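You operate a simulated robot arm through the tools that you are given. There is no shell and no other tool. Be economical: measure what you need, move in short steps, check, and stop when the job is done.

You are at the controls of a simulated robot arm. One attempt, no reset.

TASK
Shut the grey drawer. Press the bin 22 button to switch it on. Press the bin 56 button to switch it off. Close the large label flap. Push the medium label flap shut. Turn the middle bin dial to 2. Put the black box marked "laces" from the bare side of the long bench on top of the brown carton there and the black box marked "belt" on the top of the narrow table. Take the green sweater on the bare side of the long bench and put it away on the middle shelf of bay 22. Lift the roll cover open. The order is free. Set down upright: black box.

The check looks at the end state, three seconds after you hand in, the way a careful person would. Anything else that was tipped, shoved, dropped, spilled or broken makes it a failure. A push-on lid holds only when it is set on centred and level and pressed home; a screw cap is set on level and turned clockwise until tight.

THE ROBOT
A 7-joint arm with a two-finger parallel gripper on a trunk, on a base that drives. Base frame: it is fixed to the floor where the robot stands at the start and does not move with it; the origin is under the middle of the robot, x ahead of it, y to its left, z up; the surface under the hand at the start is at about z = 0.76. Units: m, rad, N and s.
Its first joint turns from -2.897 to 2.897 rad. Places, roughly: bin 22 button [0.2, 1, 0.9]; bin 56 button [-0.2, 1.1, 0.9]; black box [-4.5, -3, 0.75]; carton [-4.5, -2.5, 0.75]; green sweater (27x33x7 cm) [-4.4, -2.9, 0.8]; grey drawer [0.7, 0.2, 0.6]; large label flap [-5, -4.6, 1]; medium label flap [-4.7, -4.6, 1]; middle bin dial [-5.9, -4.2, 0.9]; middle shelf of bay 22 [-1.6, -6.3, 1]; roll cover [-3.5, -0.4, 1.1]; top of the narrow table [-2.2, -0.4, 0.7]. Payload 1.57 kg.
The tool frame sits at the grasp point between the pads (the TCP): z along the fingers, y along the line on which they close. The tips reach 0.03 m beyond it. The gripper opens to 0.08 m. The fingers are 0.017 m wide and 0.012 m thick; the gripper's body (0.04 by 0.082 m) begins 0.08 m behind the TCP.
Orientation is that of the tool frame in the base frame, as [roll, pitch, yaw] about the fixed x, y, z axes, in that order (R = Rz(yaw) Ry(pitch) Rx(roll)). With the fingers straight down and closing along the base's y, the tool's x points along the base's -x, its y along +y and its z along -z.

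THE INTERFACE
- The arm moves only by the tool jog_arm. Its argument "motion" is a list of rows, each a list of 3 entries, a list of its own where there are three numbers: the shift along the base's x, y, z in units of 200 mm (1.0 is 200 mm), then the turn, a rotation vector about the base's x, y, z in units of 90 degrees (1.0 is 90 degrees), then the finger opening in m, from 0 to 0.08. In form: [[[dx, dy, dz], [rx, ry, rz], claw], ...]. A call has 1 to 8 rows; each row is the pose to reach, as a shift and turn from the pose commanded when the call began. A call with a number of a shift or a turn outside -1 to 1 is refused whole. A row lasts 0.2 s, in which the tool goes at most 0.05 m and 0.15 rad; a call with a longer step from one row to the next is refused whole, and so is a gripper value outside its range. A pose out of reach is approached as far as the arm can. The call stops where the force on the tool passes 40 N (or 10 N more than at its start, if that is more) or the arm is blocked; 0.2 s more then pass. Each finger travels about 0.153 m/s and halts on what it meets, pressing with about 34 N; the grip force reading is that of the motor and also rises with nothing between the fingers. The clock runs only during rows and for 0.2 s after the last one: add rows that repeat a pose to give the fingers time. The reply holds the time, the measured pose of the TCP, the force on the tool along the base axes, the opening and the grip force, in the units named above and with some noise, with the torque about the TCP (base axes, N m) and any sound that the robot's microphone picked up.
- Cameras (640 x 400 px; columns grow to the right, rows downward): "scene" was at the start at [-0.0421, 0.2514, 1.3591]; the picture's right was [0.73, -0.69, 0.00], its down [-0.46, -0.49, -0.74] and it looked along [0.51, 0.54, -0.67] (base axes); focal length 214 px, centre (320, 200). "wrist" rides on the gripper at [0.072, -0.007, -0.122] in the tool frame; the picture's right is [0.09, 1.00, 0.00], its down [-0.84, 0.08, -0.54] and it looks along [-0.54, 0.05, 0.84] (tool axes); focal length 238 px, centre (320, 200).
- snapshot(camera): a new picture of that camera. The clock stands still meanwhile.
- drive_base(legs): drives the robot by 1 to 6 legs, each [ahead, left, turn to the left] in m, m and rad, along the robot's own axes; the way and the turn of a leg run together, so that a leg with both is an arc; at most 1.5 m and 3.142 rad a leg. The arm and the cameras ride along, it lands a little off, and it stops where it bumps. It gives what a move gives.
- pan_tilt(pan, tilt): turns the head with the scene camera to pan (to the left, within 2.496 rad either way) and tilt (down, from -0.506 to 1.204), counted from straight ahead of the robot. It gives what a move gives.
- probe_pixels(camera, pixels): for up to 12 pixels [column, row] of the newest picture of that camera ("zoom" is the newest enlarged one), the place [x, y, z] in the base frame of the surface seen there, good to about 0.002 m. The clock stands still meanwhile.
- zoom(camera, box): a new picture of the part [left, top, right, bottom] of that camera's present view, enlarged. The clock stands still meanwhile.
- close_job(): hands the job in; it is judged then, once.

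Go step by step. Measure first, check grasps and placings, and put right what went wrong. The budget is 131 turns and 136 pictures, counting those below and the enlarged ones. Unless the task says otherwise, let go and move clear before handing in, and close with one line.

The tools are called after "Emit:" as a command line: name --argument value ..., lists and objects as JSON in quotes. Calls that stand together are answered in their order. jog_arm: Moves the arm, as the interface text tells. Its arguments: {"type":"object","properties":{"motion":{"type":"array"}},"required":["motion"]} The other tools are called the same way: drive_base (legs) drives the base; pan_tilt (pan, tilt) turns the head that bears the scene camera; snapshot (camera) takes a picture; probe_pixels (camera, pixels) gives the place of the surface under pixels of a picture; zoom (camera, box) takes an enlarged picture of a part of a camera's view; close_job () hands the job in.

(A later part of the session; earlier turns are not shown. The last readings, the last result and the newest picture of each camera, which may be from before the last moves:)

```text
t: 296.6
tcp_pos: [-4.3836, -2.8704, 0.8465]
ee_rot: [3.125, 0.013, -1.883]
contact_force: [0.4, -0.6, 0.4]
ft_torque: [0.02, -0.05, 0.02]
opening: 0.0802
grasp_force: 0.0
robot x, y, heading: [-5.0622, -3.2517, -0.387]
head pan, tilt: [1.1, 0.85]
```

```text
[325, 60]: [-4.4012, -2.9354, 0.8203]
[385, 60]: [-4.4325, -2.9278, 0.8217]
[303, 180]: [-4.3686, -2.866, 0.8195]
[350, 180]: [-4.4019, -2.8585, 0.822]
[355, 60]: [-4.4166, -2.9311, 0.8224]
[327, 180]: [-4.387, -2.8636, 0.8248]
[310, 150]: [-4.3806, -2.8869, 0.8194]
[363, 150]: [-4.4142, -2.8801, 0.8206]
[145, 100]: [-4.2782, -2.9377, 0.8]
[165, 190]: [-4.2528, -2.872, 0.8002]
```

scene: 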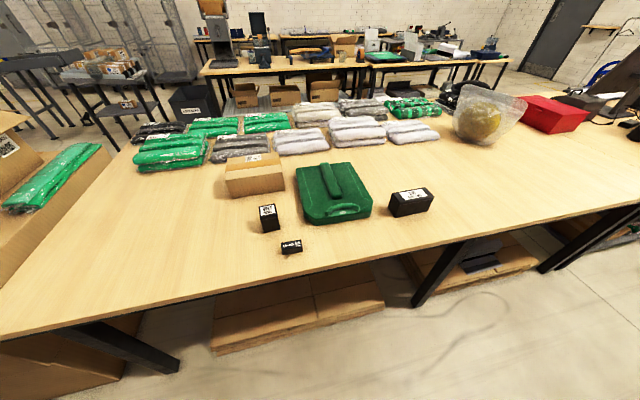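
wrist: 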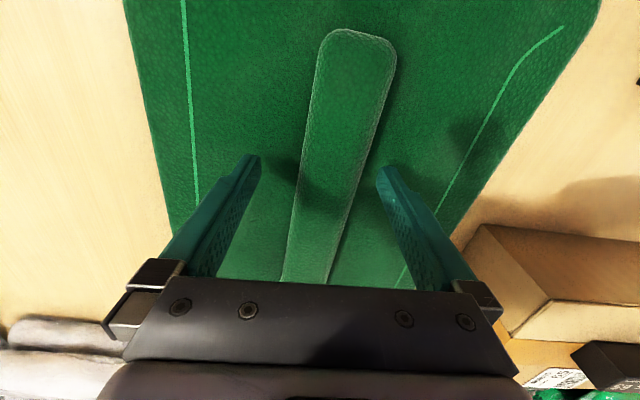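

The fold is exactly along v, so I'll turn the yaw back 0.08 rad, shift 6 mm, lower to the fold's base and pinch.

Emit:
jog_arm --motion '[[[-0.03, 0, 0], [0, 0, -0.051], 0.08], [[-0.03, 0, -0.035], [0, 0, -0.051], 0.08], [[-0.03, 0, -0.065], [0, 0, -0.051], 0.08], [[-0.03, 0, -0.065], [0, 0, -0.051], 0.05], [[-0.03, 0, -0.065], [0, 0, -0.051], 0.02], [[-0.03, 0, -0.065], [0, 0, -0.051], 0], [[-0.03, 0, -0.065], [0, 0, -0.051], 0]]'

Emit:
jog_arm --motion '[[[0, 0, 0.1], [0, 0, 0], 0], [[0, 0, 0.2], [0, 0, 0], 0], [[0, 0, 0.3], [0, 0, 0], 0], [[0, 0, 0.4], [0, 0, 0], 0]]'

Emit:
snapshot --camera "scene"

```text
t: 298.2
tcp_pos: [-4.3892, -2.8702, 0.8351]
ee_rot: [3.124, 0.014, -1.963]
contact_force: [-1.0, 0.2, 0.0]
ft_torque: [-0.07, -0.13, -0.02]
opening: 0.0457
grasp_force: 34.0
robot x, y, heading: [-5.0615, -3.2498, -0.381]
head pan, tilt: [1.1, 0.85]
```

```text
t: 299.2
tcp_pos: [-4.3882, -2.8693, 0.9163]
ee_rot: [3.122, 0.013, -1.961]
contact_force: [0.1, 0.4, -4.6]
ft_torque: [-0.02, -0.01, -0.02]
opening: 0.0459
grasp_force: 34.5
robot x, y, heading: [-5.0607, -3.2495, -0.384]
head pan, tilt: [1.1, 0.85]
```

```text
32 pictures are left
```

scene: 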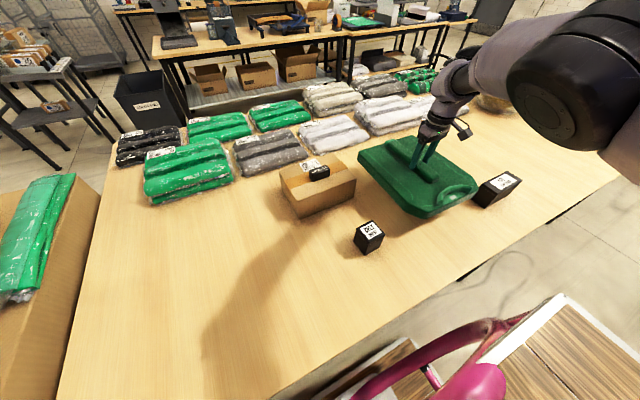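

The sweater hangs level (4.6 N). I'll raise it 0.2 m and swing it round to in front of the robot, turning the yaw with it.

Emit:
jog_arm --motion '[[[0, 0, 0.2], [0, 0, 0], 0], [[0, 0, 0.4], [0, 0, 0], 0], [[0, -0.05, 0.6], [0, 0, 0], 0], [[0, -0.1, 0.8], [0, 0, 0], 0]]'

Emit:
jog_arm --motion '[[[-0.014, -0.17, 0.05], [0, 0, -0.048], 0], [[-0.027, -0.335, 0.1], [0, 0, -0.096], 0], [[-0.041, -0.5, 0.15], [0, 0, -0.143], 0], [[-0.055, -0.67, 0.2], [0, 0, -0.191], 0]]'

Emit:
jog_arm --motion '[[[-0.014, -0.17, 0], [0, 0, -0.048], 0], [[-0.027, -0.335, 0], [0, 0, -0.096], 0], [[-0.041, -0.5, 0], [0, 0, -0.143], 0], [[-0.055, -0.6, 0], [0, 0, -0.191], 0]]'

Emit:
jog_arm --motion '[[[-0.059, -0.178, 0], [0, 0, -0.048], 0], [[-0.118, -0.356, 0], [0, 0, -0.096], 0], [[-0.177, -0.534, 0], [0, 0, -0.143], 0], [[-0.236, -0.7125, 0], [0, 0, -0.191], 0]]'

Emit:
jog_arm --motion '[[[-0.059, -0.178, 0], [0, 0, -0.048], 0], [[-0.118, -0.356, 0], [0, 0, -0.096], 0], [[-0.177, -0.534, 0], [0, 0, -0.143], 0], [[-0.236, -0.7125, 0], [0, 0, -0.191], 0]]'

Emit:
pan_tilt --pan 0.0 --tilt 0.35

Emit:
snapshot --camera "scene"

```text
t: 300.2
tcp_pos: [-4.3899, -2.8906, 1.0744]
ee_rot: [3.124, 0.012, -1.961]
contact_force: [0.7, 0.1, -5.8]
ft_torque: [-0.07, 0.03, 0.03]
opening: 0.0459
grasp_force: 34.5
robot x, y, heading: [-5.062, -3.2506, -0.39]
head pan, tilt: [1.1, 0.85]
```

```text
t: 301.2
tcp_pos: [-4.4007, -3.0217, 1.1149]
ee_rot: [3.123, 0.011, -2.264]
contact_force: [1.1, 0.1, -4.7]
ft_torque: [-0.06, -0.01, -0.03]
opening: 0.046
grasp_force: 33.9
robot x, y, heading: [-5.0624, -3.2498, -0.388]
head pan, tilt: [1.1, 0.85]
```

```text
t: 302.2
tcp_pos: [-4.4124, -3.1432, 1.1152]
ee_rot: [3.126, 0.013, -2.563]
contact_force: [-0.4, -0.2, -4.5]
ft_torque: [-0.03, 0.0, 0.05]
opening: 0.0459
grasp_force: 33.7
robot x, y, heading: [-5.062, -3.2504, -0.388]
head pan, tilt: [1.1, 0.85]
```

```text
t: 303.2
tcp_pos: [-4.46, -3.2883, 1.1142]
ee_rot: [3.125, 0.013, -2.863]
contact_force: [0.4, -0.4, -4.8]
ft_torque: [-0.04, 0.05, 0.02]
opening: 0.0456
grasp_force: 33.8
robot x, y, heading: [-5.0655, -3.2527, -0.394]
head pan, tilt: [1.1, 0.85]
```

```text
t: 304.2
tcp_pos: [-4.5082, -3.4283, 1.1158]
ee_rot: [3.125, 0.012, 3.117]
contact_force: [1.4, 1.0, -4.6]
ft_torque: [-0.03, 0.01, -0.01]
opening: 0.0459
grasp_force: 34.3
robot x, y, heading: [-5.0616, -3.2484, -0.391]
head pan, tilt: [1.1, 0.85]
```

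```text
t: 305.5
tcp_pos: [-4.5086, -3.4282, 1.1153]
ee_rot: [3.124, 0.01, 3.122]
contact_force: [-0.5, 0.0, -4.6]
ft_torque: [-0.02, 0.03, -0.02]
opening: 0.0456
grasp_force: 34.1
robot x, y, heading: [-5.0607, -3.2528, -0.39]
head pan, tilt: [0.0, 0.351]
```

```text
31 pictures are left
```

scene: 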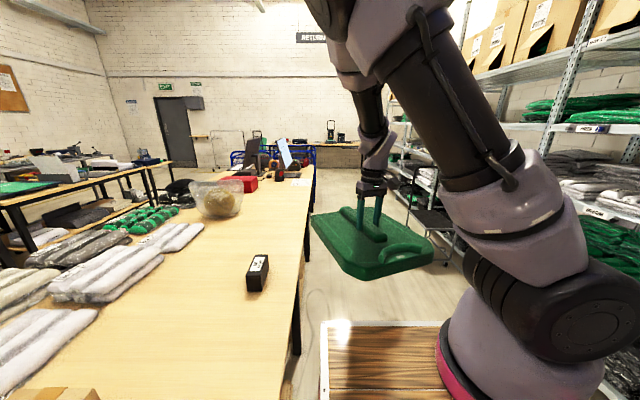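

The sweater is held in front. I'll check the step trolley in the aisle and the far bays before driving.

Emit:
probe_pixels --camera "scene" --pixels '[[437, 215], [450, 225], [415, 195], [440, 262], [395, 170], [312, 175], [300, 165], [308, 200], [445, 180], [400, 140]]'

Emit:
drive_base --legs '[[0.5, -0.2, 0], [0.7, -0.1, 0]]'

Emit:
pan_tilt --pan -0.2 --tilt 0.35

Emit:
snapshot --camera "scene"

```text
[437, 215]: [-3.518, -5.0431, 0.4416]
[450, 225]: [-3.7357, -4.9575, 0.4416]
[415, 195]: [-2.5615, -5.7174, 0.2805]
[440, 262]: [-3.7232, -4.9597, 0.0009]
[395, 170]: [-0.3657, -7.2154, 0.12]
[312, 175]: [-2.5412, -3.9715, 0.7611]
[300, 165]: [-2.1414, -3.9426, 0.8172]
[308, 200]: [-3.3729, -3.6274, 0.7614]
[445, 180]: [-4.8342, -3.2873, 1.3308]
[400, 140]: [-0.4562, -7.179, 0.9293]
```

```text
t: 312.0
tcp_pos: [-3.529, -4.1788, 1.1156]
ee_rot: [3.124, 0.012, 3.102]
contact_force: [0.0, -0.3, -4.8]
ft_torque: [0.0, 0.03, 0.0]
opening: 0.0455
grasp_force: 33.8
robot x, y, heading: [-4.0776, -3.9918, -0.408]
head pan, tilt: [0.0, 0.351]
```

```text
t: 312.8
tcp_pos: [-3.5288, -4.1769, 1.1144]
ee_rot: [3.125, 0.01, 3.101]
contact_force: [0.2, -0.2, -4.0]
ft_torque: [-0.01, 0.04, -0.02]
opening: 0.0455
grasp_force: 34.0
robot x, y, heading: [-4.0774, -3.9937, -0.407]
head pan, tilt: [-0.201, 0.351]
```

```text
30 pictures are left
```

scene: 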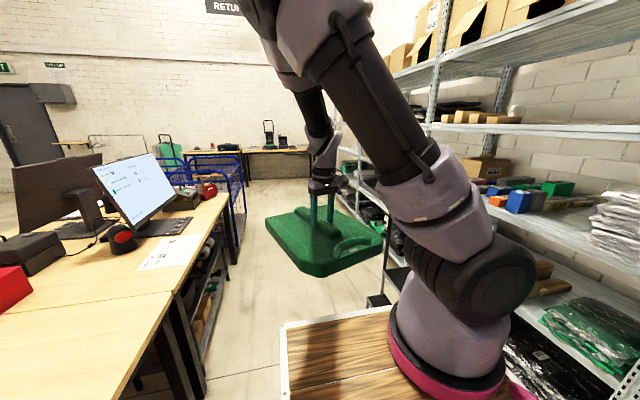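

The trolley stays at v≈6.0; keeping near v=5.1 I can pass. I'll drive on to about u=-0.3 and look for bay 22.

Emit:
drive_base --legs '[[0.8, 0.15, 0.015], [1.0, 0, 0], [0.7, 0, 0]]'

Emit:
pan_tilt --pan -0.75 --tilt 0.3

Emit:
snapshot --camera "scene"

```text
t: 325.2
tcp_pos: [-1.1949, -4.9895, 1.1155]
ee_rot: [3.124, 0.015, 3.106]
contact_force: [0.5, 0.3, -4.2]
ft_torque: [0.0, 0.01, 0.0]
opening: 0.0458
grasp_force: 34.2
robot x, y, heading: [-1.7437, -4.8015, -0.4]
head pan, tilt: [-0.201, 0.351]
```

```text
t: 326.1
tcp_pos: [-1.1945, -4.9897, 1.115]
ee_rot: [3.125, 0.013, 3.109]
contact_force: [0.5, -0.3, -4.2]
ft_torque: [-0.02, 0.0, 0.02]
opening: 0.0454
grasp_force: 34.0
robot x, y, heading: [-1.7462, -4.8053, -0.398]
head pan, tilt: [-0.75, 0.3]
```

```text
29 pictures are left
```

scene: 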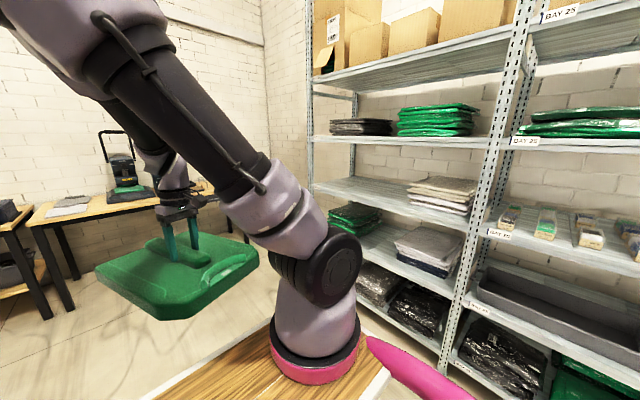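

The last bay has its middle shelf half empty around (365,187). I'll read labels and probe the shelf levels.

Emit:
zoom --camera "scene" --box '[290, 90, 530, 240]'

Emit:
probe_pixels --camera "scene" --pixels '[[350, 190], [380, 200], [400, 185], [318, 183], [450, 222], [345, 138], [313, 133], [470, 140], [420, 205], [355, 178], [440, 185], [312, 190]]'

```text
2.67 times, centred on (410, 165) of scene
```

zoom: 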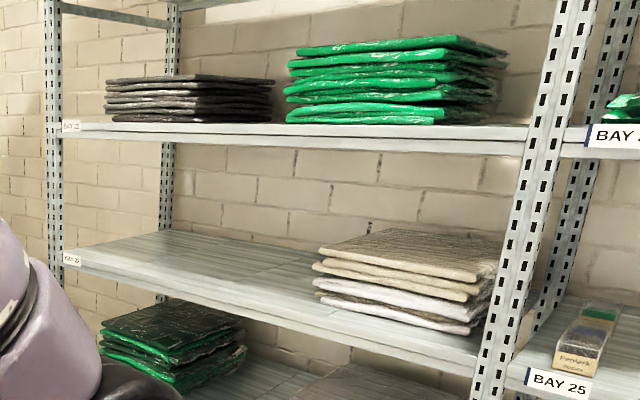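

```text
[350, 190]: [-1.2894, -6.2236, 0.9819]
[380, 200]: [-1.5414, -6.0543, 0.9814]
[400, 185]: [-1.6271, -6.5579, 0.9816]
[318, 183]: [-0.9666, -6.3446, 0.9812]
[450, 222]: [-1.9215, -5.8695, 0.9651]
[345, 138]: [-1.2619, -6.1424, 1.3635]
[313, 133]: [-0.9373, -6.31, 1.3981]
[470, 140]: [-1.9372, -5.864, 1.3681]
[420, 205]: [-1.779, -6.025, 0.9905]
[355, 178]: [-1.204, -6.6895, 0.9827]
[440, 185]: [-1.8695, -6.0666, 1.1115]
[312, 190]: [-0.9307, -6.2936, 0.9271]
```

Bay 22 (end bay): middle shelf at z=0.9815, front edge v≈6.15, free from u≈-1.5 to -0.8; the shelf above starts at z≈1.36. I'll turn to face the shelf, strafe to u≈-1.1, and close in.

Emit:
drive_base --legs '[[0, 0, -1.566], [0, 0.88, 0], [0.25, 0, 0]]'

Emit:
jog_arm --motion '[[[0, 0, 0], [0, 0, -0.057], 0], [[0, 0, 0], [0, 0, -0.115], 0], [[0, 0, 0], [0, 0, -0.172], 0], [[0, 0, 0], [0, 0, -0.23], 0]]'

Emit:
pan_tilt --pan -0.2 --tilt 0.35

Emit:
snapshot --camera "scene"

```text
t: 328.6
tcp_pos: [-1.4677, -5.3134, 1.1145]
ee_rot: [3.125, 0.011, 2.36]
contact_force: [-0.5, -0.5, -4.8]
ft_torque: [0.06, 0.03, 0.0]
opening: 0.0455
grasp_force: 34.0
robot x, y, heading: [-1.7441, -4.8042, -1.152]
head pan, tilt: [-0.75, 0.3]
stopped in leg 1: the robot was blocked; the commanded pose is now the measured one
```

```text
t: 329.6
tcp_pos: [-1.4686, -5.3145, 1.1134]
ee_rot: [3.124, 0.013, 1.998]
contact_force: [-0.1, -0.2, -3.7]
ft_torque: [0.0, 0.01, -0.03]
opening: 0.0455
grasp_force: 34.1
robot x, y, heading: [-1.7445, -4.8055, -1.146]
head pan, tilt: [-0.75, 0.3]
```

```text
t: 330.6
tcp_pos: [-1.4681, -5.3136, 1.1143]
ee_rot: [3.125, 0.013, 2.001]
contact_force: [-0.1, -0.5, -5.3]
ft_torque: [0.02, 0.03, 0.01]
opening: 0.0456
grasp_force: 33.9
robot x, y, heading: [-1.7484, -4.8046, -1.147]
head pan, tilt: [-0.201, 0.351]
```

```text
27 pictures are left
```

scene: 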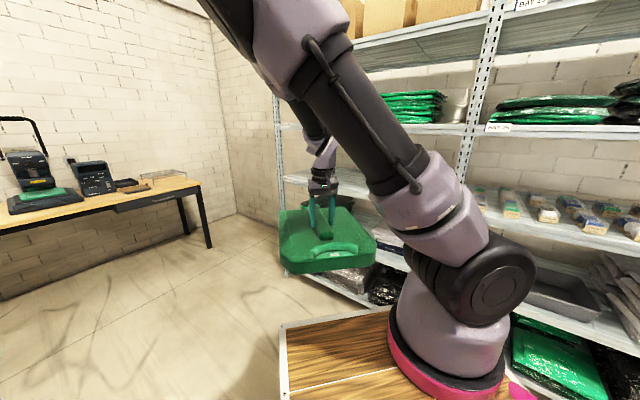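

The robot's rear met the bench mid-turn. I'll pull ahead 0.3 m, finish the turn, and strafe left to u≈-1.1.

Emit:
drive_base --legs '[[0.3, 0, 0], [0, 0, -0.817], [0, 0.65, 0]]'

Emit:
snapshot --camera "scene"

Emit:
snapshot --camera "wrist"

```text
t: 338.0
tcp_pos: [-1.2108, -5.8864, 1.1145]
ee_rot: [3.124, 0.011, 1.167]
contact_force: [-0.5, -0.4, -5.2]
ft_torque: [0.04, 0.03, 0.0]
opening: 0.0458
grasp_force: 34.0
robot x, y, heading: [-1.0203, -5.3373, -1.984]
head pan, tilt: [-0.201, 0.351]
```

```text
26 pictures are left
```

scene: 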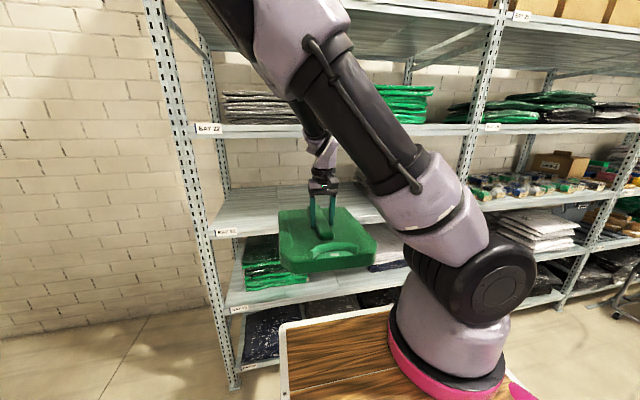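

```text
25 pictures are left
```

wrist: 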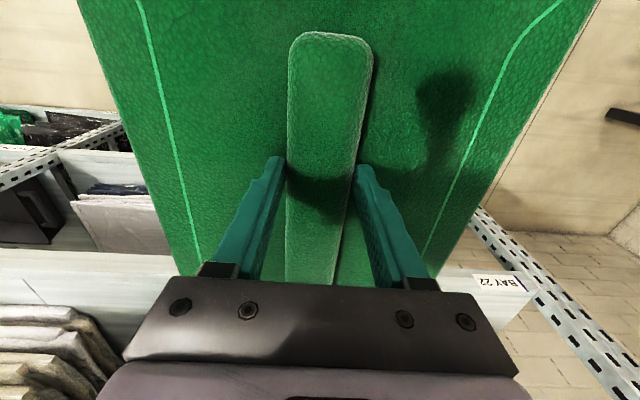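

"BAY 22" is legible and the sweater is lined up (u≈-1.14) before the free space. I'll lower to just above shelf height, drive in 0.15 m, and extend the arm.

Emit:
jog_arm --motion '[[[0, 0, -0.12], [0, 0, 0], 0], [[0, 0, -0.24], [0, 0, 0], 0]]'

Emit:
drive_base --legs '[[0.15, 0, 0.015]]'

Emit:
jog_arm --motion '[[[-0.086, -0.208, 0], [0, 0, 0], 0], [[-0.172, -0.415, 0], [0, 0, 0], 0], [[-0.259, -0.623, 0], [0, 0, 0], 0], [[-0.345, -0.83, 0], [0, 0, 0], 0]]'

Emit:
snapshot --camera "scene"

```text
t: 338.6
tcp_pos: [-1.2099, -5.8872, 1.0675]
ee_rot: [3.124, 0.014, 1.168]
contact_force: [0.4, -0.6, -4.5]
ft_torque: [0.01, 0.04, -0.05]
opening: 0.0459
grasp_force: 34.2
robot x, y, heading: [-1.0199, -5.3385, -1.974]
head pan, tilt: [-0.201, 0.351]
```

```text
t: 340.0
tcp_pos: [-1.2599, -6.0272, 1.0653]
ee_rot: [3.124, 0.013, 1.182]
contact_force: [0.8, 0.6, -4.5]
ft_torque: [0.05, -0.03, 0.0]
opening: 0.0458
grasp_force: 34.3
robot x, y, heading: [-1.0798, -5.4766, -1.967]
head pan, tilt: [-0.201, 0.351]
```

```text
t: 340.8
tcp_pos: [-1.2975, -6.1158, 1.0521]
ee_rot: [3.131, -0.03, 1.171]
contact_force: [5.9, 6.3, 25.9]
ft_torque: [-0.41, 0.63, -0.56]
opening: 0.0456
grasp_force: 33.9
robot x, y, heading: [-1.0809, -5.4734, -1.966]
head pan, tilt: [-0.201, 0.351]
stopped in row 3: the force on the tool passed its limit at 70 N (the readings are from after the stop); the commanded pose is now the measured one
```

```text
24 pictures are left
```

scene: 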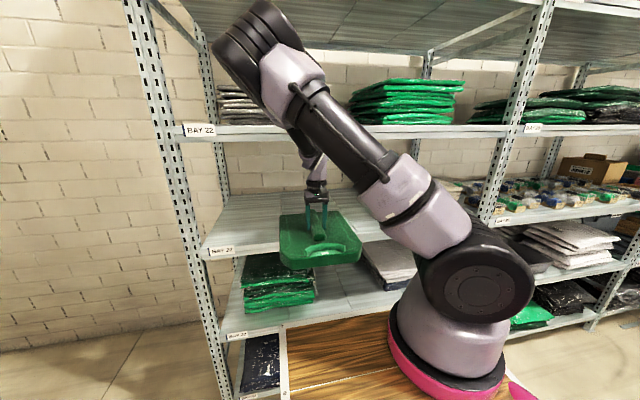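

The steep forearm met the upper shelf's lip. I'll raise slightly, back the base 0.1 m, and reach in with a more stretched (lower) arm.

Emit:
jog_arm --motion '[[[0.02, 0.05, 0.04], [-0.0, 0.0, 0], 0], [[0.04, 0.1, 0.08], [0.0, 0.0, 0], 0]]'

Emit:
drive_base --legs '[[-0.1, 0, 0]]'

Emit:
jog_arm --motion '[[[-0.07, -0.17, 0], [0, 0, 0], 0], [[-0.14, -0.34, 0], [0, 0, 0], 0], [[-0.21, -0.51, 0], [0, 0, 0], 0], [[-0.28, -0.68, 0], [0, 0, 0], 0], [[-0.35, -0.85, 0], [0, 0, 0], 0]]'

Emit:
snapshot --camera "scene"

```text
t: 341.4
tcp_pos: [-1.2899, -6.093, 1.0592]
ee_rot: [3.137, -0.049, 1.172]
contact_force: [-1.6, 0.7, -4.2]
ft_torque: [0.05, -0.01, 0.01]
opening: 0.0457
grasp_force: 33.8
robot x, y, heading: [-1.0764, -5.471, -1.966]
head pan, tilt: [-0.201, 0.351]
```

```text
t: 342.5
tcp_pos: [-1.2512, -6.0034, 1.0674]
ee_rot: [3.131, -0.031, 1.174]
contact_force: [0.2, 0.5, -4.2]
ft_torque: [0.0, 0.01, 0.02]
opening: 0.0458
grasp_force: 33.7
robot x, y, heading: [-1.0411, -5.3787, -1.967]
head pan, tilt: [-0.201, 0.351]
```

```text
t: 343.7
tcp_pos: [-1.2856, -6.0988, 1.0602]
ee_rot: [3.127, -0.044, 1.17]
contact_force: [0.1, -0.1, -4.6]
ft_torque: [-0.01, 0.0, 0.02]
opening: 0.0454
grasp_force: 33.5
out of reach, approached as far as the arm can: row 4, 5
robot x, y, heading: [-1.0426, -5.3799, -1.963]
head pan, tilt: [-0.201, 0.351]
```

```text
23 pictures are left
```

scene: 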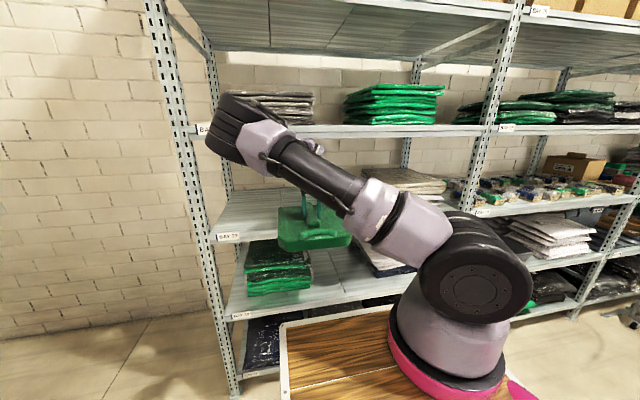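

The arm is stretched with its elbow out to the left and free of contact; TCP is at v=6.127. I'll probe the elbow to see how far it is from the upper shelf's lip.

Emit:
probe_pixels --camera "scene" --pixels '[[225, 105], [215, 130], [235, 150], [260, 140], [300, 170], [320, 150], [195, 128], [300, 130], [312, 250], [350, 236]]'

```text
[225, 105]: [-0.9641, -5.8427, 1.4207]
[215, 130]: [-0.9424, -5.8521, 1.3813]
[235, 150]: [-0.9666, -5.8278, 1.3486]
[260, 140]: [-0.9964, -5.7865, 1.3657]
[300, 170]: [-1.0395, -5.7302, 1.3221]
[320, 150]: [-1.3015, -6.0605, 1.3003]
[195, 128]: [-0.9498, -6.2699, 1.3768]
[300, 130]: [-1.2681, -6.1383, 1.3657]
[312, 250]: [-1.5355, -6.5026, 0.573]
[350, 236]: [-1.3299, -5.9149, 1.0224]
```

The elbow is at v≈5.85, 0.3 m from the lip, and the wrist tops at z≈1.30 under the 1.36 shelf, so driving in is safe. First I'll level and raise the sweater slightly, then drive 0.13 m ahead.

Emit:
jog_arm --motion '[[[0.03, 0.07, 0.03], [-0.013, 0.006, 0], 0], [[0.06, 0.14, 0.07], [-0.026, 0.011, 0], 0]]'

Emit:
drive_base --legs '[[0.14, 0, 0]]'

Emit:
snapshot --camera "scene"

```text
t: 344.3
tcp_pos: [-1.2829, -6.0831, 1.0818]
ee_rot: [3.13, 0.019, 1.172]
contact_force: [1.6, -0.2, -3.7]
ft_torque: [0.06, 0.05, 0.0]
opening: 0.0458
grasp_force: 33.2
robot x, y, heading: [-1.0385, -5.3775, -1.961]
head pan, tilt: [-0.201, 0.351]
```

```text
t: 345.1
tcp_pos: [-1.2844, -6.0879, 1.0788]
ee_rot: [3.131, 0.007, 1.165]
contact_force: [1.3, 0.4, -3.8]
ft_torque: [0.02, 0.0, -0.02]
opening: 0.0456
grasp_force: 34.8
robot x, y, heading: [-1.0466, -5.3945, -1.962]
head pan, tilt: [-0.201, 0.351]
stopped in leg 1: the robot was blocked; the commanded pose is now the measured one
```

```text
22 pictures are left
```

scene: 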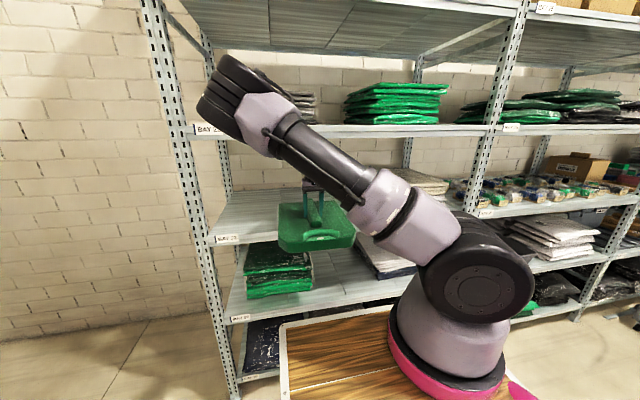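

The wrist is right at the upper rail. I'll instead tilt the tool 25° so the wrist stays outside: the far edge of the sweater rises, then goes in over the shelf.

Emit:
jog_arm --motion '[[[0.04, 0.09, 0.0], [-0.03, 0.012, 0], 0], [[0.06, 0.14, 0.1], [-0.09, 0.037, 0], 0], [[0.06, 0.14, 0.2], [-0.15, 0.062, 0], 0], [[0.06, 0.14, 0.3], [-0.21, 0.087, 0], 0], [[0.06, 0.14, 0.37], [-0.259, 0.107, 0], 0]]'

Emit:
jog_arm --motion '[[[-0.06, -0.14, 0], [0, 0, 0], 0], [[-0.12, -0.28, 0], [0, 0, 0], 0], [[-0.18, -0.42, 0], [0, 0, 0], 0], [[-0.24, -0.57, 0], [0, 0, 0], 0]]'

Emit:
snapshot --camera "scene"

```text
t: 346.3
tcp_pos: [-1.274, -6.0622, 1.1515]
ee_rot: [3.124, 0.448, 1.164]
contact_force: [-0.1, -1.0, -5.5]
ft_torque: [0.13, -0.02, 0.02]
opening: 0.0458
grasp_force: 33.9
robot x, y, heading: [-1.0478, -5.395, -1.969]
head pan, tilt: [-0.201, 0.351]
```

```text
t: 347.3
tcp_pos: [-1.3184, -6.1699, 1.1505]
ee_rot: [3.123, 0.44, 1.166]
contact_force: [0.7, -0.4, -4.4]
ft_torque: [0.11, -0.05, 0.05]
opening: 0.0457
grasp_force: 34.2
robot x, y, heading: [-1.0476, -5.3898, -1.964]
head pan, tilt: [-0.201, 0.351]
```

```text
21 pictures are left
```

scene: 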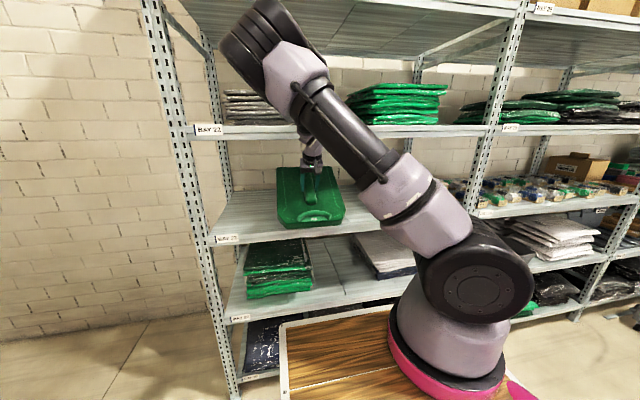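

The tilted sweater goes in freely (v=6.206). I'll reach 6 cm further, then lower until the near edge touches.

Emit:
jog_arm --motion '[[[-0.03, -0.07, 0], [0, 0, 0], 0], [[-0.06, -0.14, 0], [0, 0, 0], 0], [[-0.09, -0.21, 0], [0, 0, 0], 0], [[-0.115, -0.277, 0], [0, 0, 0], 0]]'

Emit:
jog_arm --motion '[[[0, 0, -0.08], [0, 0, 0], 0], [[0, 0, -0.12], [0, 0, 0], 0], [[0, 0, -0.16], [0, 0, 0], 0], [[0, 0, -0.2], [0, 0, 0], 0], [[0, 0, -0.24], [0, 0, 0], 0], [[0, 0, -0.28], [0, 0, 0], 0]]'

Emit:
snapshot --camera "scene"

```text
t: 348.5
tcp_pos: [-1.3184, -6.163, 1.1424]
ee_rot: [3.098, 0.396, 1.106]
contact_force: [0.8, -0.3, -5.3]
ft_torque: [0.11, -0.06, 0.01]
opening: 0.0456
grasp_force: 33.9
robot x, y, heading: [-1.0348, -5.3836, -1.954]
head pan, tilt: [-0.201, 0.351]
stopped in row 4: the arm was blocked; the commanded pose is now the measured one
```

```text
t: 349.0
tcp_pos: [-1.2906, -6.1464, 1.0698]
ee_rot: [3.009, 0.266, 1.008]
contact_force: [14.8, 13.5, 8.1]
ft_torque: [-1.3, -0.67, 0.27]
opening: 0.0459
grasp_force: 36.9
robot x, y, heading: [-1.0115, -5.3831, -1.927]
head pan, tilt: [-0.201, 0.351]
stopped in row 2: the arm was blocked; the commanded pose is now the measured one
```

```text
20 pictures are left
```

scene: 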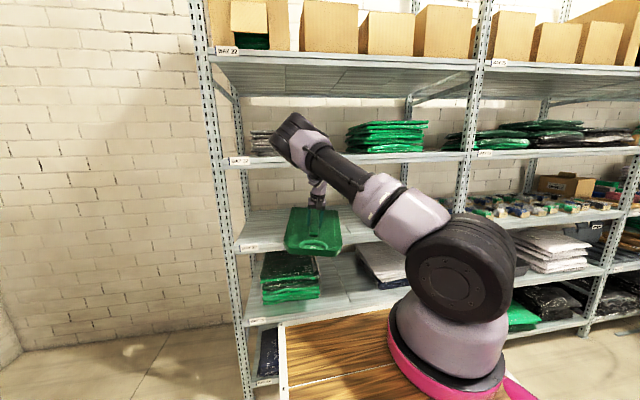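

The elbow met the shelf above and the base was nudged, but the sweater now rests on the shelf lip with its centre ~4 cm inside. I'll open the fingers so it settles flat, and back off along the tool axis.

Emit:
jog_arm --motion '[[[0, 0, 0], [0, 0, 0], 0.05], [[0, 0, 0], [0, 0, 0], 0.055], [[0, 0, 0], [0, 0, 0], 0.065], [[0, 0, 0], [0, 0, 0], 0.08], [[0, 0, 0], [0, 0, 0], 0.08]]'

Emit:
snapshot --camera "wrist"

Emit:
zoom --camera "scene" --box '[220, 150, 460, 300]'

```text
t: 349.2
tcp_pos: [-1.3024, -6.2444, 1.0529]
ee_rot: [2.973, 0.278, 1.045]
contact_force: [-53.1, -65.2, 266.1]
ft_torque: [1.25, 8.73, 4.06]
opening: 0.0512
grasp_force: 0.5
robot x, y, heading: [-0.9856, -5.388, -1.887]
head pan, tilt: [-0.201, 0.351]
stopped in row 1: the force on the tool passed its limit at 509 N (the readings are from after the stop); the commanded pose is now the measured one
```

```text
19 pictures are left
```

wrist: 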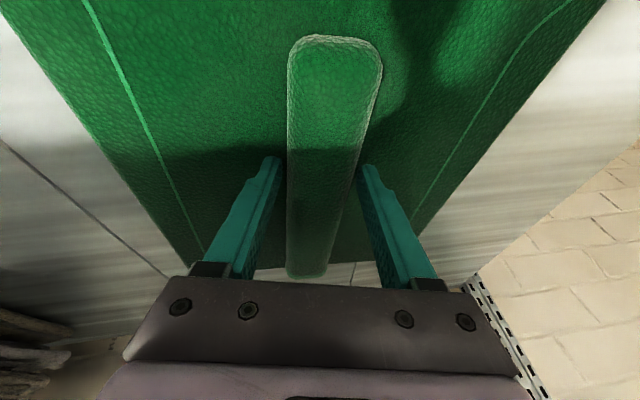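

```text
2.67 times, centred on (340, 225) of scene
```

zoom: 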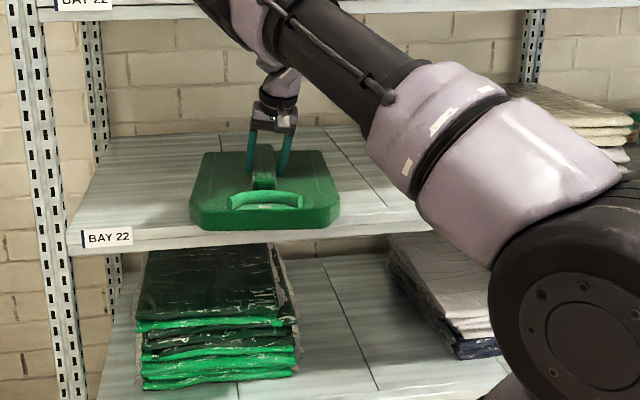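

The robot sprang back as the load released, and the zoom shows the sweater lying flat on BAY 22's middle shelf. I'll open fully, lift 3 cm and back out slowly.

Emit:
jog_arm --motion '[[[0, 0, 0], [0, 0, 0], 0.065], [[0, 0, 0.0], [0, 0, 0], 0.08], [[0, 0, 0.08], [0, 0, 0], 0.08], [[0.02, 0.05, 0.16], [0, 0, 0], 0.08], [[0.06, 0.15, 0.2], [0, 0, 0], 0.08], [[0.12, 0.29, 0.22], [0, 0, 0], 0.08], [[0.18, 0.43, 0.22], [0, 0, 0], 0.08]]'

Emit:
snapshot --camera "scene"

```text
t: 349.5
tcp_pos: [-1.3033, -6.2679, 1.0526]
ee_rot: [3.037, 0.293, 1.132]
contact_force: [-27.6, 13.6, 289.3]
ft_torque: [4.13, 10.26, -2.83]
opening: 0.0631
grasp_force: 1.5
robot x, y, heading: [-0.9497, -5.3912, -1.835]
head pan, tilt: [-0.201, 0.351]
stopped in row 1: the force on the tool passed its limit at 328 N (the readings are from after the stop); the commanded pose is now the measured one
```

```text
17 pictures are left
```

scene: 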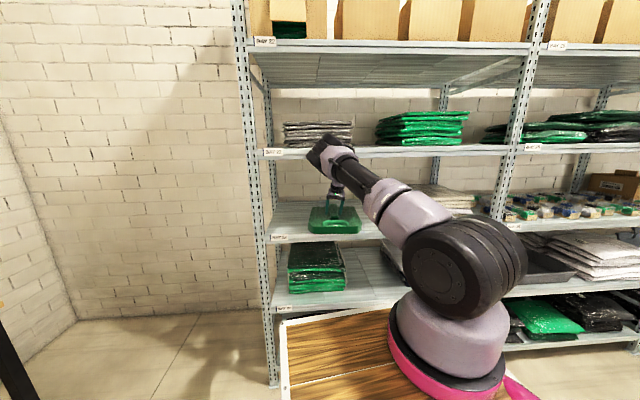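

The tool is pressing hard on the sweater (289 N) with the arm wedged under the rail. I'll relieve it by lifting only.

Emit:
jog_arm --motion '[[[0, 0, 0.06], [0, 0, 0], 0.08], [[0, 0, 0.12], [0, 0, 0], 0.08], [[0, 0, 0.18], [0, 0, 0], 0.08]]'

```text
t: 349.8
tcp_pos: [-1.3022, -6.2756, 1.054]
ee_rot: [3.073, 0.264, 1.214]
contact_force: [-12.3, -16.8, 471.7]
ft_torque: [6.28, 19.26, 5.95]
opening: 0.0765
grasp_force: 0.0
out of reach, approached as far as the arm can: row 1
robot x, y, heading: [-0.9095, -5.3985, -1.784]
head pan, tilt: [-0.201, 0.351]
stopped in row 1: the force on the tool passed its limit at 415 N (the readings are from after the stop); the commanded pose is now the measured one
```

The base has drifted so the arm is over-stretched (0.96 m) and bearing down. I'll bring the commanded tool position up and back toward the robot.

Emit:
jog_arm --motion '[[[0.06, 0.14, 0.18], [0, 0, 0], 0.08], [[0.12, 0.28, 0.3], [0, 0, 0], 0.08], [[0.2, 0.47, 0.35], [0, 0, 0], 0.08]]'

Emit:
zoom --camera "scene" --box '[230, 110, 470, 260]'

```text
t: 350.0
tcp_pos: [-1.3319, -6.2892, 1.0516]
ee_rot: [3.108, 0.266, 1.224]
contact_force: [5.9, -40.4, 456.3]
ft_torque: [3.22, 12.41, 7.6]
opening: 0.0551
grasp_force: 0.1
robot x, y, heading: [-0.8772, -5.3984, -1.744]
head pan, tilt: [-0.201, 0.351]
stopped in row 1: the force on the tool passed its limit at 545 N (the readings are from after the stop); the commanded pose is now the measured one
```

```text
2.67 times, centred on (350, 185) of scene
```

zoom: 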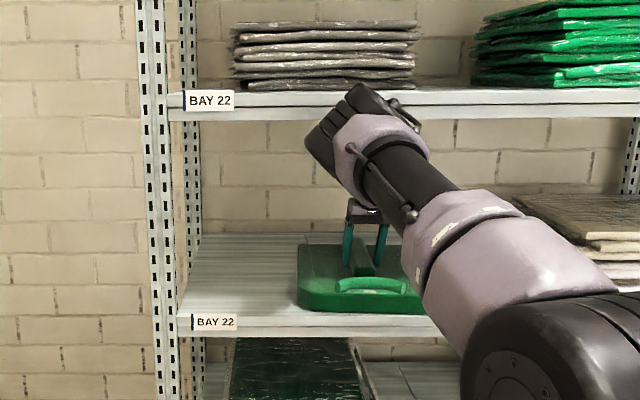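

The sweater sits well on the shelf, but the elbow is wedged against the rail above. A small 4 cm reverse of the base should free it; then I'll lift.

Emit:
drive_base --legs '[[-0.04, 0, 0]]'

Emit:
jog_arm --motion '[[[0.0, 0.0, 0.1], [0, 0, 0], 0.08], [[0.02, 0.05, 0.2], [0, 0, 0], 0.08], [[0.05, 0.12, 0.25], [0, 0, 0], 0.08]]'

Emit:
snapshot --camera "scene"

```text
t: 350.7
tcp_pos: [-1.3442, -6.405, 1.0509]
ee_rot: [-3.115, 0.33, 1.345]
contact_force: [-27.9, -23.5, 89.1]
ft_torque: [-1.51, -1.58, -0.13]
opening: 0.0591
grasp_force: 0.1
robot x, y, heading: [-0.8591, -5.4026, -1.728]
head pan, tilt: [-0.201, 0.351]
stopped in leg 1: the force on the tool passed its limit at 547 N (the readings are from after the stop); the commanded pose is now the measured one
```

```text
t: 351.5
tcp_pos: [-1.3271, -6.3789, 1.0503]
ee_rot: [3.138, 0.277, 1.307]
contact_force: [4.5, -7.0, 90.6]
ft_torque: [0.17, 1.24, 1.15]
opening: 0.08
grasp_force: 0.0
out of reach, approached as far as the arm can: row 1, 2
robot x, y, heading: [-0.8577, -5.4029, -1.728]
head pan, tilt: [-0.201, 0.351]
stopped in row 3: the force on the tool passed its limit at 396 N (the readings are from after the stop); the commanded pose is now the measured one
```

```text
15 pictures are left
```

scene: 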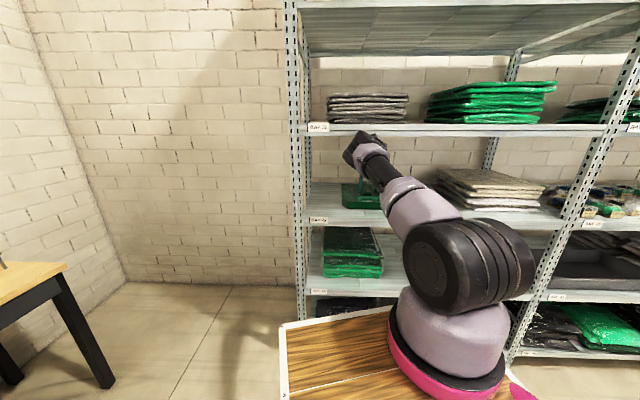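

The base is steady now and force is down to 90 N, with the arm straight under the rail. Bending the arm lifts the elbow into the rail, so I'll pull the whole robot straight back along the arm's line.

Emit:
drive_base --legs '[[-0.1, 0.03, 0]]'

Emit:
snapshot --camera "wrist"

```text
t: 352.7
tcp_pos: [-1.2785, -6.2826, 1.0551]
ee_rot: [3.141, 0.276, 1.311]
contact_force: [-0.3, 0.7, 0.2]
ft_torque: [-0.03, -0.01, 0.01]
opening: 0.0801
grasp_force: 0.1
robot x, y, heading: [-0.8123, -5.3083, -1.724]
head pan, tilt: [-0.201, 0.351]
```

```text
14 pictures are left
```

wrist: 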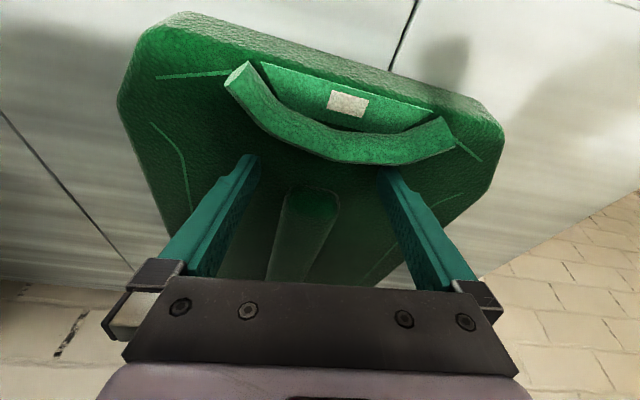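

Free: no force, and the sweater lies well inside the shelf. I'll lift the tips over its collar before backing further.

Emit:
jog_arm --motion '[[[0, 0, 0.06], [0, 0, 0], 0.08], [[0, 0, 0.12], [0, 0, 0], 0.08], [[0, 0, 0.18], [0, 0, 0], 0.08], [[0, 0, 0.22], [0, 0, 0], 0.08]]'

```text
t: 353.7
tcp_pos: [-1.2763, -6.2787, 1.0618]
ee_rot: [3.135, 0.261, 1.307]
contact_force: [0.9, -3.9, 3.5]
ft_torque: [-0.06, -0.12, -0.15]
opening: 0.08
grasp_force: 0.0
out of reach, approached as far as the arm can: row 2, 3, 4
robot x, y, heading: [-0.8122, -5.3064, -1.724]
head pan, tilt: [-0.201, 0.351]
```

Reach limits the lift; I'll combine a small pull back with the lift.

Emit:
jog_arm --motion '[[[0.03, 0.06, 0.08], [0, 0, 0], 0.08], [[0.06, 0.12, 0.18], [0, 0, 0], 0.08], [[0.09, 0.18, 0.28], [0, 0, 0], 0.08]]'

Emit:
snapshot --camera "wrist"

```text
t: 354.7
tcp_pos: [-1.2565, -6.2344, 1.0566]
ee_rot: [3.137, 0.174, 1.299]
contact_force: [0.6, -0.7, 1.0]
ft_torque: [0.0, -0.02, 0.0]
opening: 0.08
grasp_force: 0.1
robot x, y, heading: [-0.815, -5.309, -1.729]
head pan, tilt: [-0.201, 0.351]
stopped in row 3: the arm was blocked; the commanded pose is now the measured one
```

```text
13 pictures are left
```

wrist: 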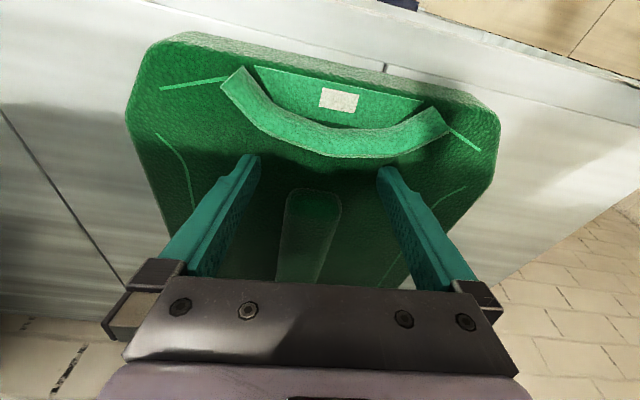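

The elbow is still at the rail; the tips are just behind the collar. I'll probe the collar height to see if the tips clear it.

Emit:
probe_pixels --camera "wrist" --pixels '[[250, 100], [335, 140], [430, 130], [270, 125], [405, 150], [330, 60], [250, 165], [385, 175], [180, 130], [310, 195], [390, 68], [200, 20]]'

```text
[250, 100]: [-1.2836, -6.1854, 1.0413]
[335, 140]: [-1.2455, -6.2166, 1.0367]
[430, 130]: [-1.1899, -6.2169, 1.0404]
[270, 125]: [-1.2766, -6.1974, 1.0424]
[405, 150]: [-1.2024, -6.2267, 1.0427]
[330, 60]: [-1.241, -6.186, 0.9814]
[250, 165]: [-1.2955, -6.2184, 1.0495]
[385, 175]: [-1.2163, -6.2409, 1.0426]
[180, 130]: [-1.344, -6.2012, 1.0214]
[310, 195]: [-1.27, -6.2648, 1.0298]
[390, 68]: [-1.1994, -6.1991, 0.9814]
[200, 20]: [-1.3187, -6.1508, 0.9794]
```

Collar top is z=1.042, the tips ~1.027. Tilting the tool further forward lowers the wrist away from the rail and lets me lift, so I'll tilt 0.4 rad and raise 3 cm.

Emit:
jog_arm --motion '[[[0, 0, 0.02], [-0.06, 0.025, 0], 0.08], [[0, 0, 0.06], [-0.12, 0.05, 0], 0.08], [[0, 0, 0.1], [-0.18, 0.075, 0], 0.08], [[0, 0, 0.14], [-0.236, 0.098, 0], 0.08], [[0, 0, 0.18], [-0.236, 0.098, 0], 0.08]]'

```text
t: 355.9
tcp_pos: [-1.2591, -6.2375, 1.1059]
ee_rot: [-3.079, 0.59, 1.328]
contact_force: [-0.4, 0.1, -0.4]
ft_torque: [-0.03, -0.02, -0.03]
opening: 0.08
grasp_force: 0.0
robot x, y, heading: [-0.8137, -5.3068, -1.728]
head pan, tilt: [-0.201, 0.351]
```

Clear by 4 cm now. I'll reverse the base 0.08 m and draw the arm back out of the shelf.

Emit:
drive_base --legs '[[-0.08, 0.02, 0]]'

Emit:
jog_arm --motion '[[[0.07, 0.17, 0], [0, 0, 0], 0.08], [[0.14, 0.34, 0], [0, 0, 0], 0.08], [[0.21, 0.51, 0.02], [0, 0, 0], 0.08], [[0.28, 0.68, 0.05], [0, 0, 0], 0.06], [[0.35, 0.85, 0.1], [0, 0, 0], 0.04]]'

Emit:
snapshot --camera "scene"

```text
t: 356.9
tcp_pos: [-1.2237, -6.1636, 1.1042]
ee_rot: [-3.08, 0.587, 1.331]
contact_force: [-0.7, 0.3, 0.0]
ft_torque: [0.02, -0.02, 0.03]
opening: 0.0801
grasp_force: 0.1
robot x, y, heading: [-0.7788, -5.2332, -1.729]
head pan, tilt: [-0.201, 0.351]
```

```text
t: 358.1
tcp_pos: [-1.1547, -5.9934, 1.125]
ee_rot: [-3.081, 0.586, 1.332]
contact_force: [-0.6, -1.0, -0.3]
ft_torque: [0.04, 0.0, 0.01]
opening: 0.04
grasp_force: 0.1
robot x, y, heading: [-0.7805, -5.2336, -1.726]
head pan, tilt: [-0.201, 0.351]
```

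```text
12 pictures are left
5 turns are left
```

scene: 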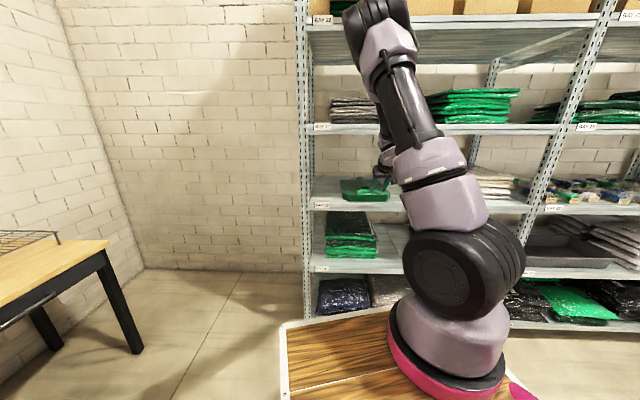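

Only five turns remain, so the belt box must now be done in large batches. I'll pull the arm in and drive straight back to the bench position used before.

Emit:
jog_arm --motion '[[[0.06, 0.14, 0.03], [0.036, -0.015, 0], 0.04], [[0.115, 0.277, 0.06], [0.071, -0.029, 0], 0.04], [[0.172, 0.416, 0.09], [0.107, -0.044, 0], 0.04], [[0.23, 0.555, 0.12], [0.142, -0.059, 0], 0.04], [[0.287, 0.693, 0.15], [0.1765, -0.073, 0], 0.04]]'

Emit:
jog_arm --motion '[[[0.06, 0.14, 0.0], [0.036, -0.015, 0], 0.04], [[0.115, 0.277, 0.0], [0.071, -0.029, 0], 0.04], [[0.172, 0.416, 0.0], [0.107, -0.044, 0], 0.04], [[0.23, 0.555, 0.0], [0.142, -0.059, 0], 0.04], [[0.287, 0.693, 0.0], [0.17, -0.071, 0], 0.04]]'

Emit:
drive_base --legs '[[0.15, 0, 0], [0, 0, 1.334], [-1.5, 0, 0], [-1.5, 0, 0], [-1.5, 0, 0], [-0.5, 0, 0]]'

Emit:
drive_base --legs '[[0, 0.28, 0]]'

Emit:
pan_tilt --pan 0.9 --tilt 0.8

Emit:
snapshot --camera "scene"

```text
t: 359.4
tcp_pos: [-1.0981, -5.8533, 1.1559]
ee_rot: [-3.129, 0.289, 1.312]
contact_force: [0.1, 0.5, 0.7]
ft_torque: [-0.02, -0.03, 0.03]
opening: 0.0401
grasp_force: 0.0
robot x, y, heading: [-0.7783, -5.2326, -1.727]
head pan, tilt: [-0.201, 0.351]
```

```text
t: 360.6
tcp_pos: [-1.0384, -5.7179, 1.1552]
ee_rot: [3.117, 0.005, 1.307]
contact_force: [0.8, 0.4, 0.1]
ft_torque: [0.0, -0.06, 0.02]
opening: 0.0398
grasp_force: 0.1
robot x, y, heading: [-0.7805, -5.2336, -1.722]
head pan, tilt: [-0.201, 0.351]
```

```text
t: 388.8
tcp_pos: [-4.939, -3.6352, 1.1557]
ee_rot: [3.118, 0.004, 2.58]
contact_force: [-0.1, -1.1, 0.3]
ft_torque: [-0.02, -0.01, -0.02]
opening: 0.04
grasp_force: 0.1
robot x, y, heading: [-5.3259, -3.2466, -0.454]
head pan, tilt: [-0.201, 0.351]
```

```text
t: 390.4
tcp_pos: [-4.8433, -3.4788, 1.1537]
ee_rot: [3.118, 0.003, 2.626]
contact_force: [-0.3, -0.2, 0.9]
ft_torque: [-0.01, -0.01, -0.01]
opening: 0.0401
grasp_force: 0.0
robot x, y, heading: [-5.2498, -3.109, -0.405]
head pan, tilt: [-0.201, 0.351]
stopped in leg 1: the robot was blocked; the commanded pose is now the measured one
```

```text
t: 391.8
tcp_pos: [-4.8427, -3.4776, 1.1552]
ee_rot: [3.117, 0.004, 2.625]
contact_force: [-0.2, -0.2, -0.1]
ft_torque: [0.0, 0.01, -0.03]
opening: 0.0401
grasp_force: 0.1
robot x, y, heading: [-5.2502, -3.1071, -0.409]
head pan, tilt: [0.901, 0.799]
```

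```text
11 pictures are left
4 turns are left
```

scene: 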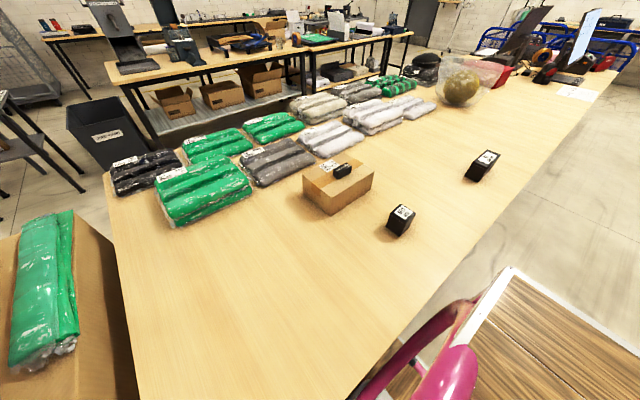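

The belt box (400,218) is untouched and LACES is in place. I'll swing the arm over it with the yaw turning, descend, grip and lift in one batch.

Emit:
jog_arm --motion '[[[0.103, 0.146, 0], [0, 0, 0.064], 0.06], [[0.206, 0.292, 0], [0, 0, 0.128], 0.08], [[0.309, 0.438, 0], [0, 0, 0.191], 0.08], [[0.4125, 0.584, 0], [0, 0, 0.255], 0.08]]'

Emit:
jog_arm --motion '[[[0.103, 0.146, 0], [0, 0, 0.064], 0.08], [[0.206, 0.292, 0], [0, 0, 0.128], 0.08], [[0.309, 0.438, 0], [0, 0, 0.191], 0.08], [[0.4125, 0.584, 0], [0, 0, 0.255], 0.08]]'

Emit:
jog_arm --motion '[[[0.001, 0.182, -0.1], [0, 0, 0.057], 0.08], [[0.002, 0.364, -0.2], [0, 0, 0.114], 0.08], [[0.003, 0.546, -0.3], [0, 0, 0.171], 0.08], [[0.004, 0.728, -0.4], [0, 0, 0.228], 0.08], [[0.005, 0.91, -0.5], [0, 0, 0.285], 0.08]]'

Emit:
jog_arm --motion '[[[0.001, 0.182, -0.1], [0, 0, 0.057], 0.08], [[0.002, 0.364, -0.2], [0, 0, 0.114], 0.08], [[0.003, 0.546, -0.3], [0, 0, 0.171], 0.08], [[0.004, 0.728, -0.4], [0, 0, 0.228], 0.08], [[0.005, 0.91, -0.5], [0, 0, 0.285], 0.08]]'

Emit:
jog_arm --motion '[[[0, 0, -0.2], [0, 0, 0], 0.08], [[0, 0, -0.4], [0, 0, 0], 0.08], [[0, 0, -0.57], [0, 0, 0], 0.08], [[0, 0, -0.7], [0, 0, 0], 0.08]]'

Emit:
jog_arm --motion '[[[0, 0, 0], [0, 0, 0], 0.06], [[0, 0, 0], [0, 0, 0], 0.045], [[0, 0, 0], [0, 0, 0], 0.03], [[0, 0, 0], [0, 0, 0], 0.03]]'

Emit:
jog_arm --motion '[[[0, 0, 0.2], [0, 0, 0], 0.03], [[0, 0, 0.4], [0, 0, 0], 0.03], [[0, 0, 0.6], [0, 0, 0], 0.03], [[0, 0, 0.8], [0, 0, 0], 0.03]]'

Emit:
snapshot --camera "wrist"

```text
t: 392.8
tcp_pos: [-4.7595, -3.3614, 1.1539]
ee_rot: [3.117, 0.004, 3.025]
contact_force: [-0.3, -1.4, -0.3]
ft_torque: [0.04, 0.02, 0.0]
opening: 0.0801
grasp_force: 0.0
robot x, y, heading: [-5.2498, -3.1067, -0.408]
head pan, tilt: [0.901, 0.799]
```

```text
t: 393.8
tcp_pos: [-4.6769, -3.246, 1.1544]
ee_rot: [3.117, 0.004, -2.858]
contact_force: [0.7, 0.0, -0.1]
ft_torque: [0.01, 0.0, 0.03]
opening: 0.08
grasp_force: 0.0
robot x, y, heading: [-5.2482, -3.1078, -0.405]
head pan, tilt: [0.901, 0.799]
```

```text
t: 395.0
tcp_pos: [-4.6781, -3.0644, 1.0521]
ee_rot: [3.116, 0.003, -2.409]
contact_force: [0.1, -0.2, 0.0]
ft_torque: [0.03, -0.01, -0.01]
opening: 0.0798
grasp_force: 0.1
robot x, y, heading: [-5.2511, -3.1075, -0.408]
head pan, tilt: [0.901, 0.799]
```

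```text
t: 396.2
tcp_pos: [-4.6753, -2.8812, 0.9553]
ee_rot: [3.119, 0.002, -1.962]
contact_force: [0.9, -0.2, 0.2]
ft_torque: [0.04, 0.01, -0.02]
opening: 0.0799
grasp_force: 0.0
robot x, y, heading: [-5.2505, -3.1077, -0.407]
head pan, tilt: [0.901, 0.799]
```

```text
t: 397.2
tcp_pos: [-4.6775, -2.8805, 0.8132]
ee_rot: [3.117, 0.003, -1.963]
contact_force: [0.3, 0.3, -1.0]
ft_torque: [0.0, 0.0, 0.02]
opening: 0.08
grasp_force: 0.1
robot x, y, heading: [-5.2476, -3.1069, -0.409]
head pan, tilt: [0.901, 0.799]
```

```text
t: 398.2
tcp_pos: [-4.6765, -2.8799, 0.8153]
ee_rot: [3.117, 0.003, -1.962]
contact_force: [0.0, 0.0, -0.4]
ft_torque: [0.0, -0.01, -0.03]
opening: 0.0577
grasp_force: 34.0
robot x, y, heading: [-5.2508, -3.1076, -0.402]
head pan, tilt: [0.901, 0.799]
```

```text
t: 399.2
tcp_pos: [-4.6763, -2.8806, 0.9733]
ee_rot: [3.118, 0.002, -1.963]
contact_force: [-0.4, -0.4, -1.8]
ft_torque: [-0.02, 0.0, -0.03]
opening: 0.0573
grasp_force: 34.1
robot x, y, heading: [-5.2506, -3.1054, -0.404]
head pan, tilt: [0.901, 0.799]
```

```text
10 pictures are left
3 turns are left
```

wrist: 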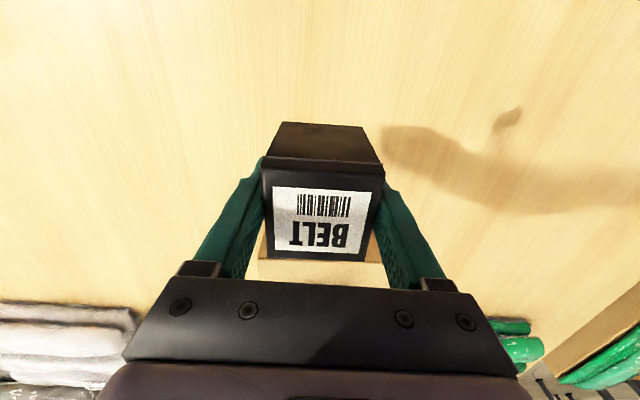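

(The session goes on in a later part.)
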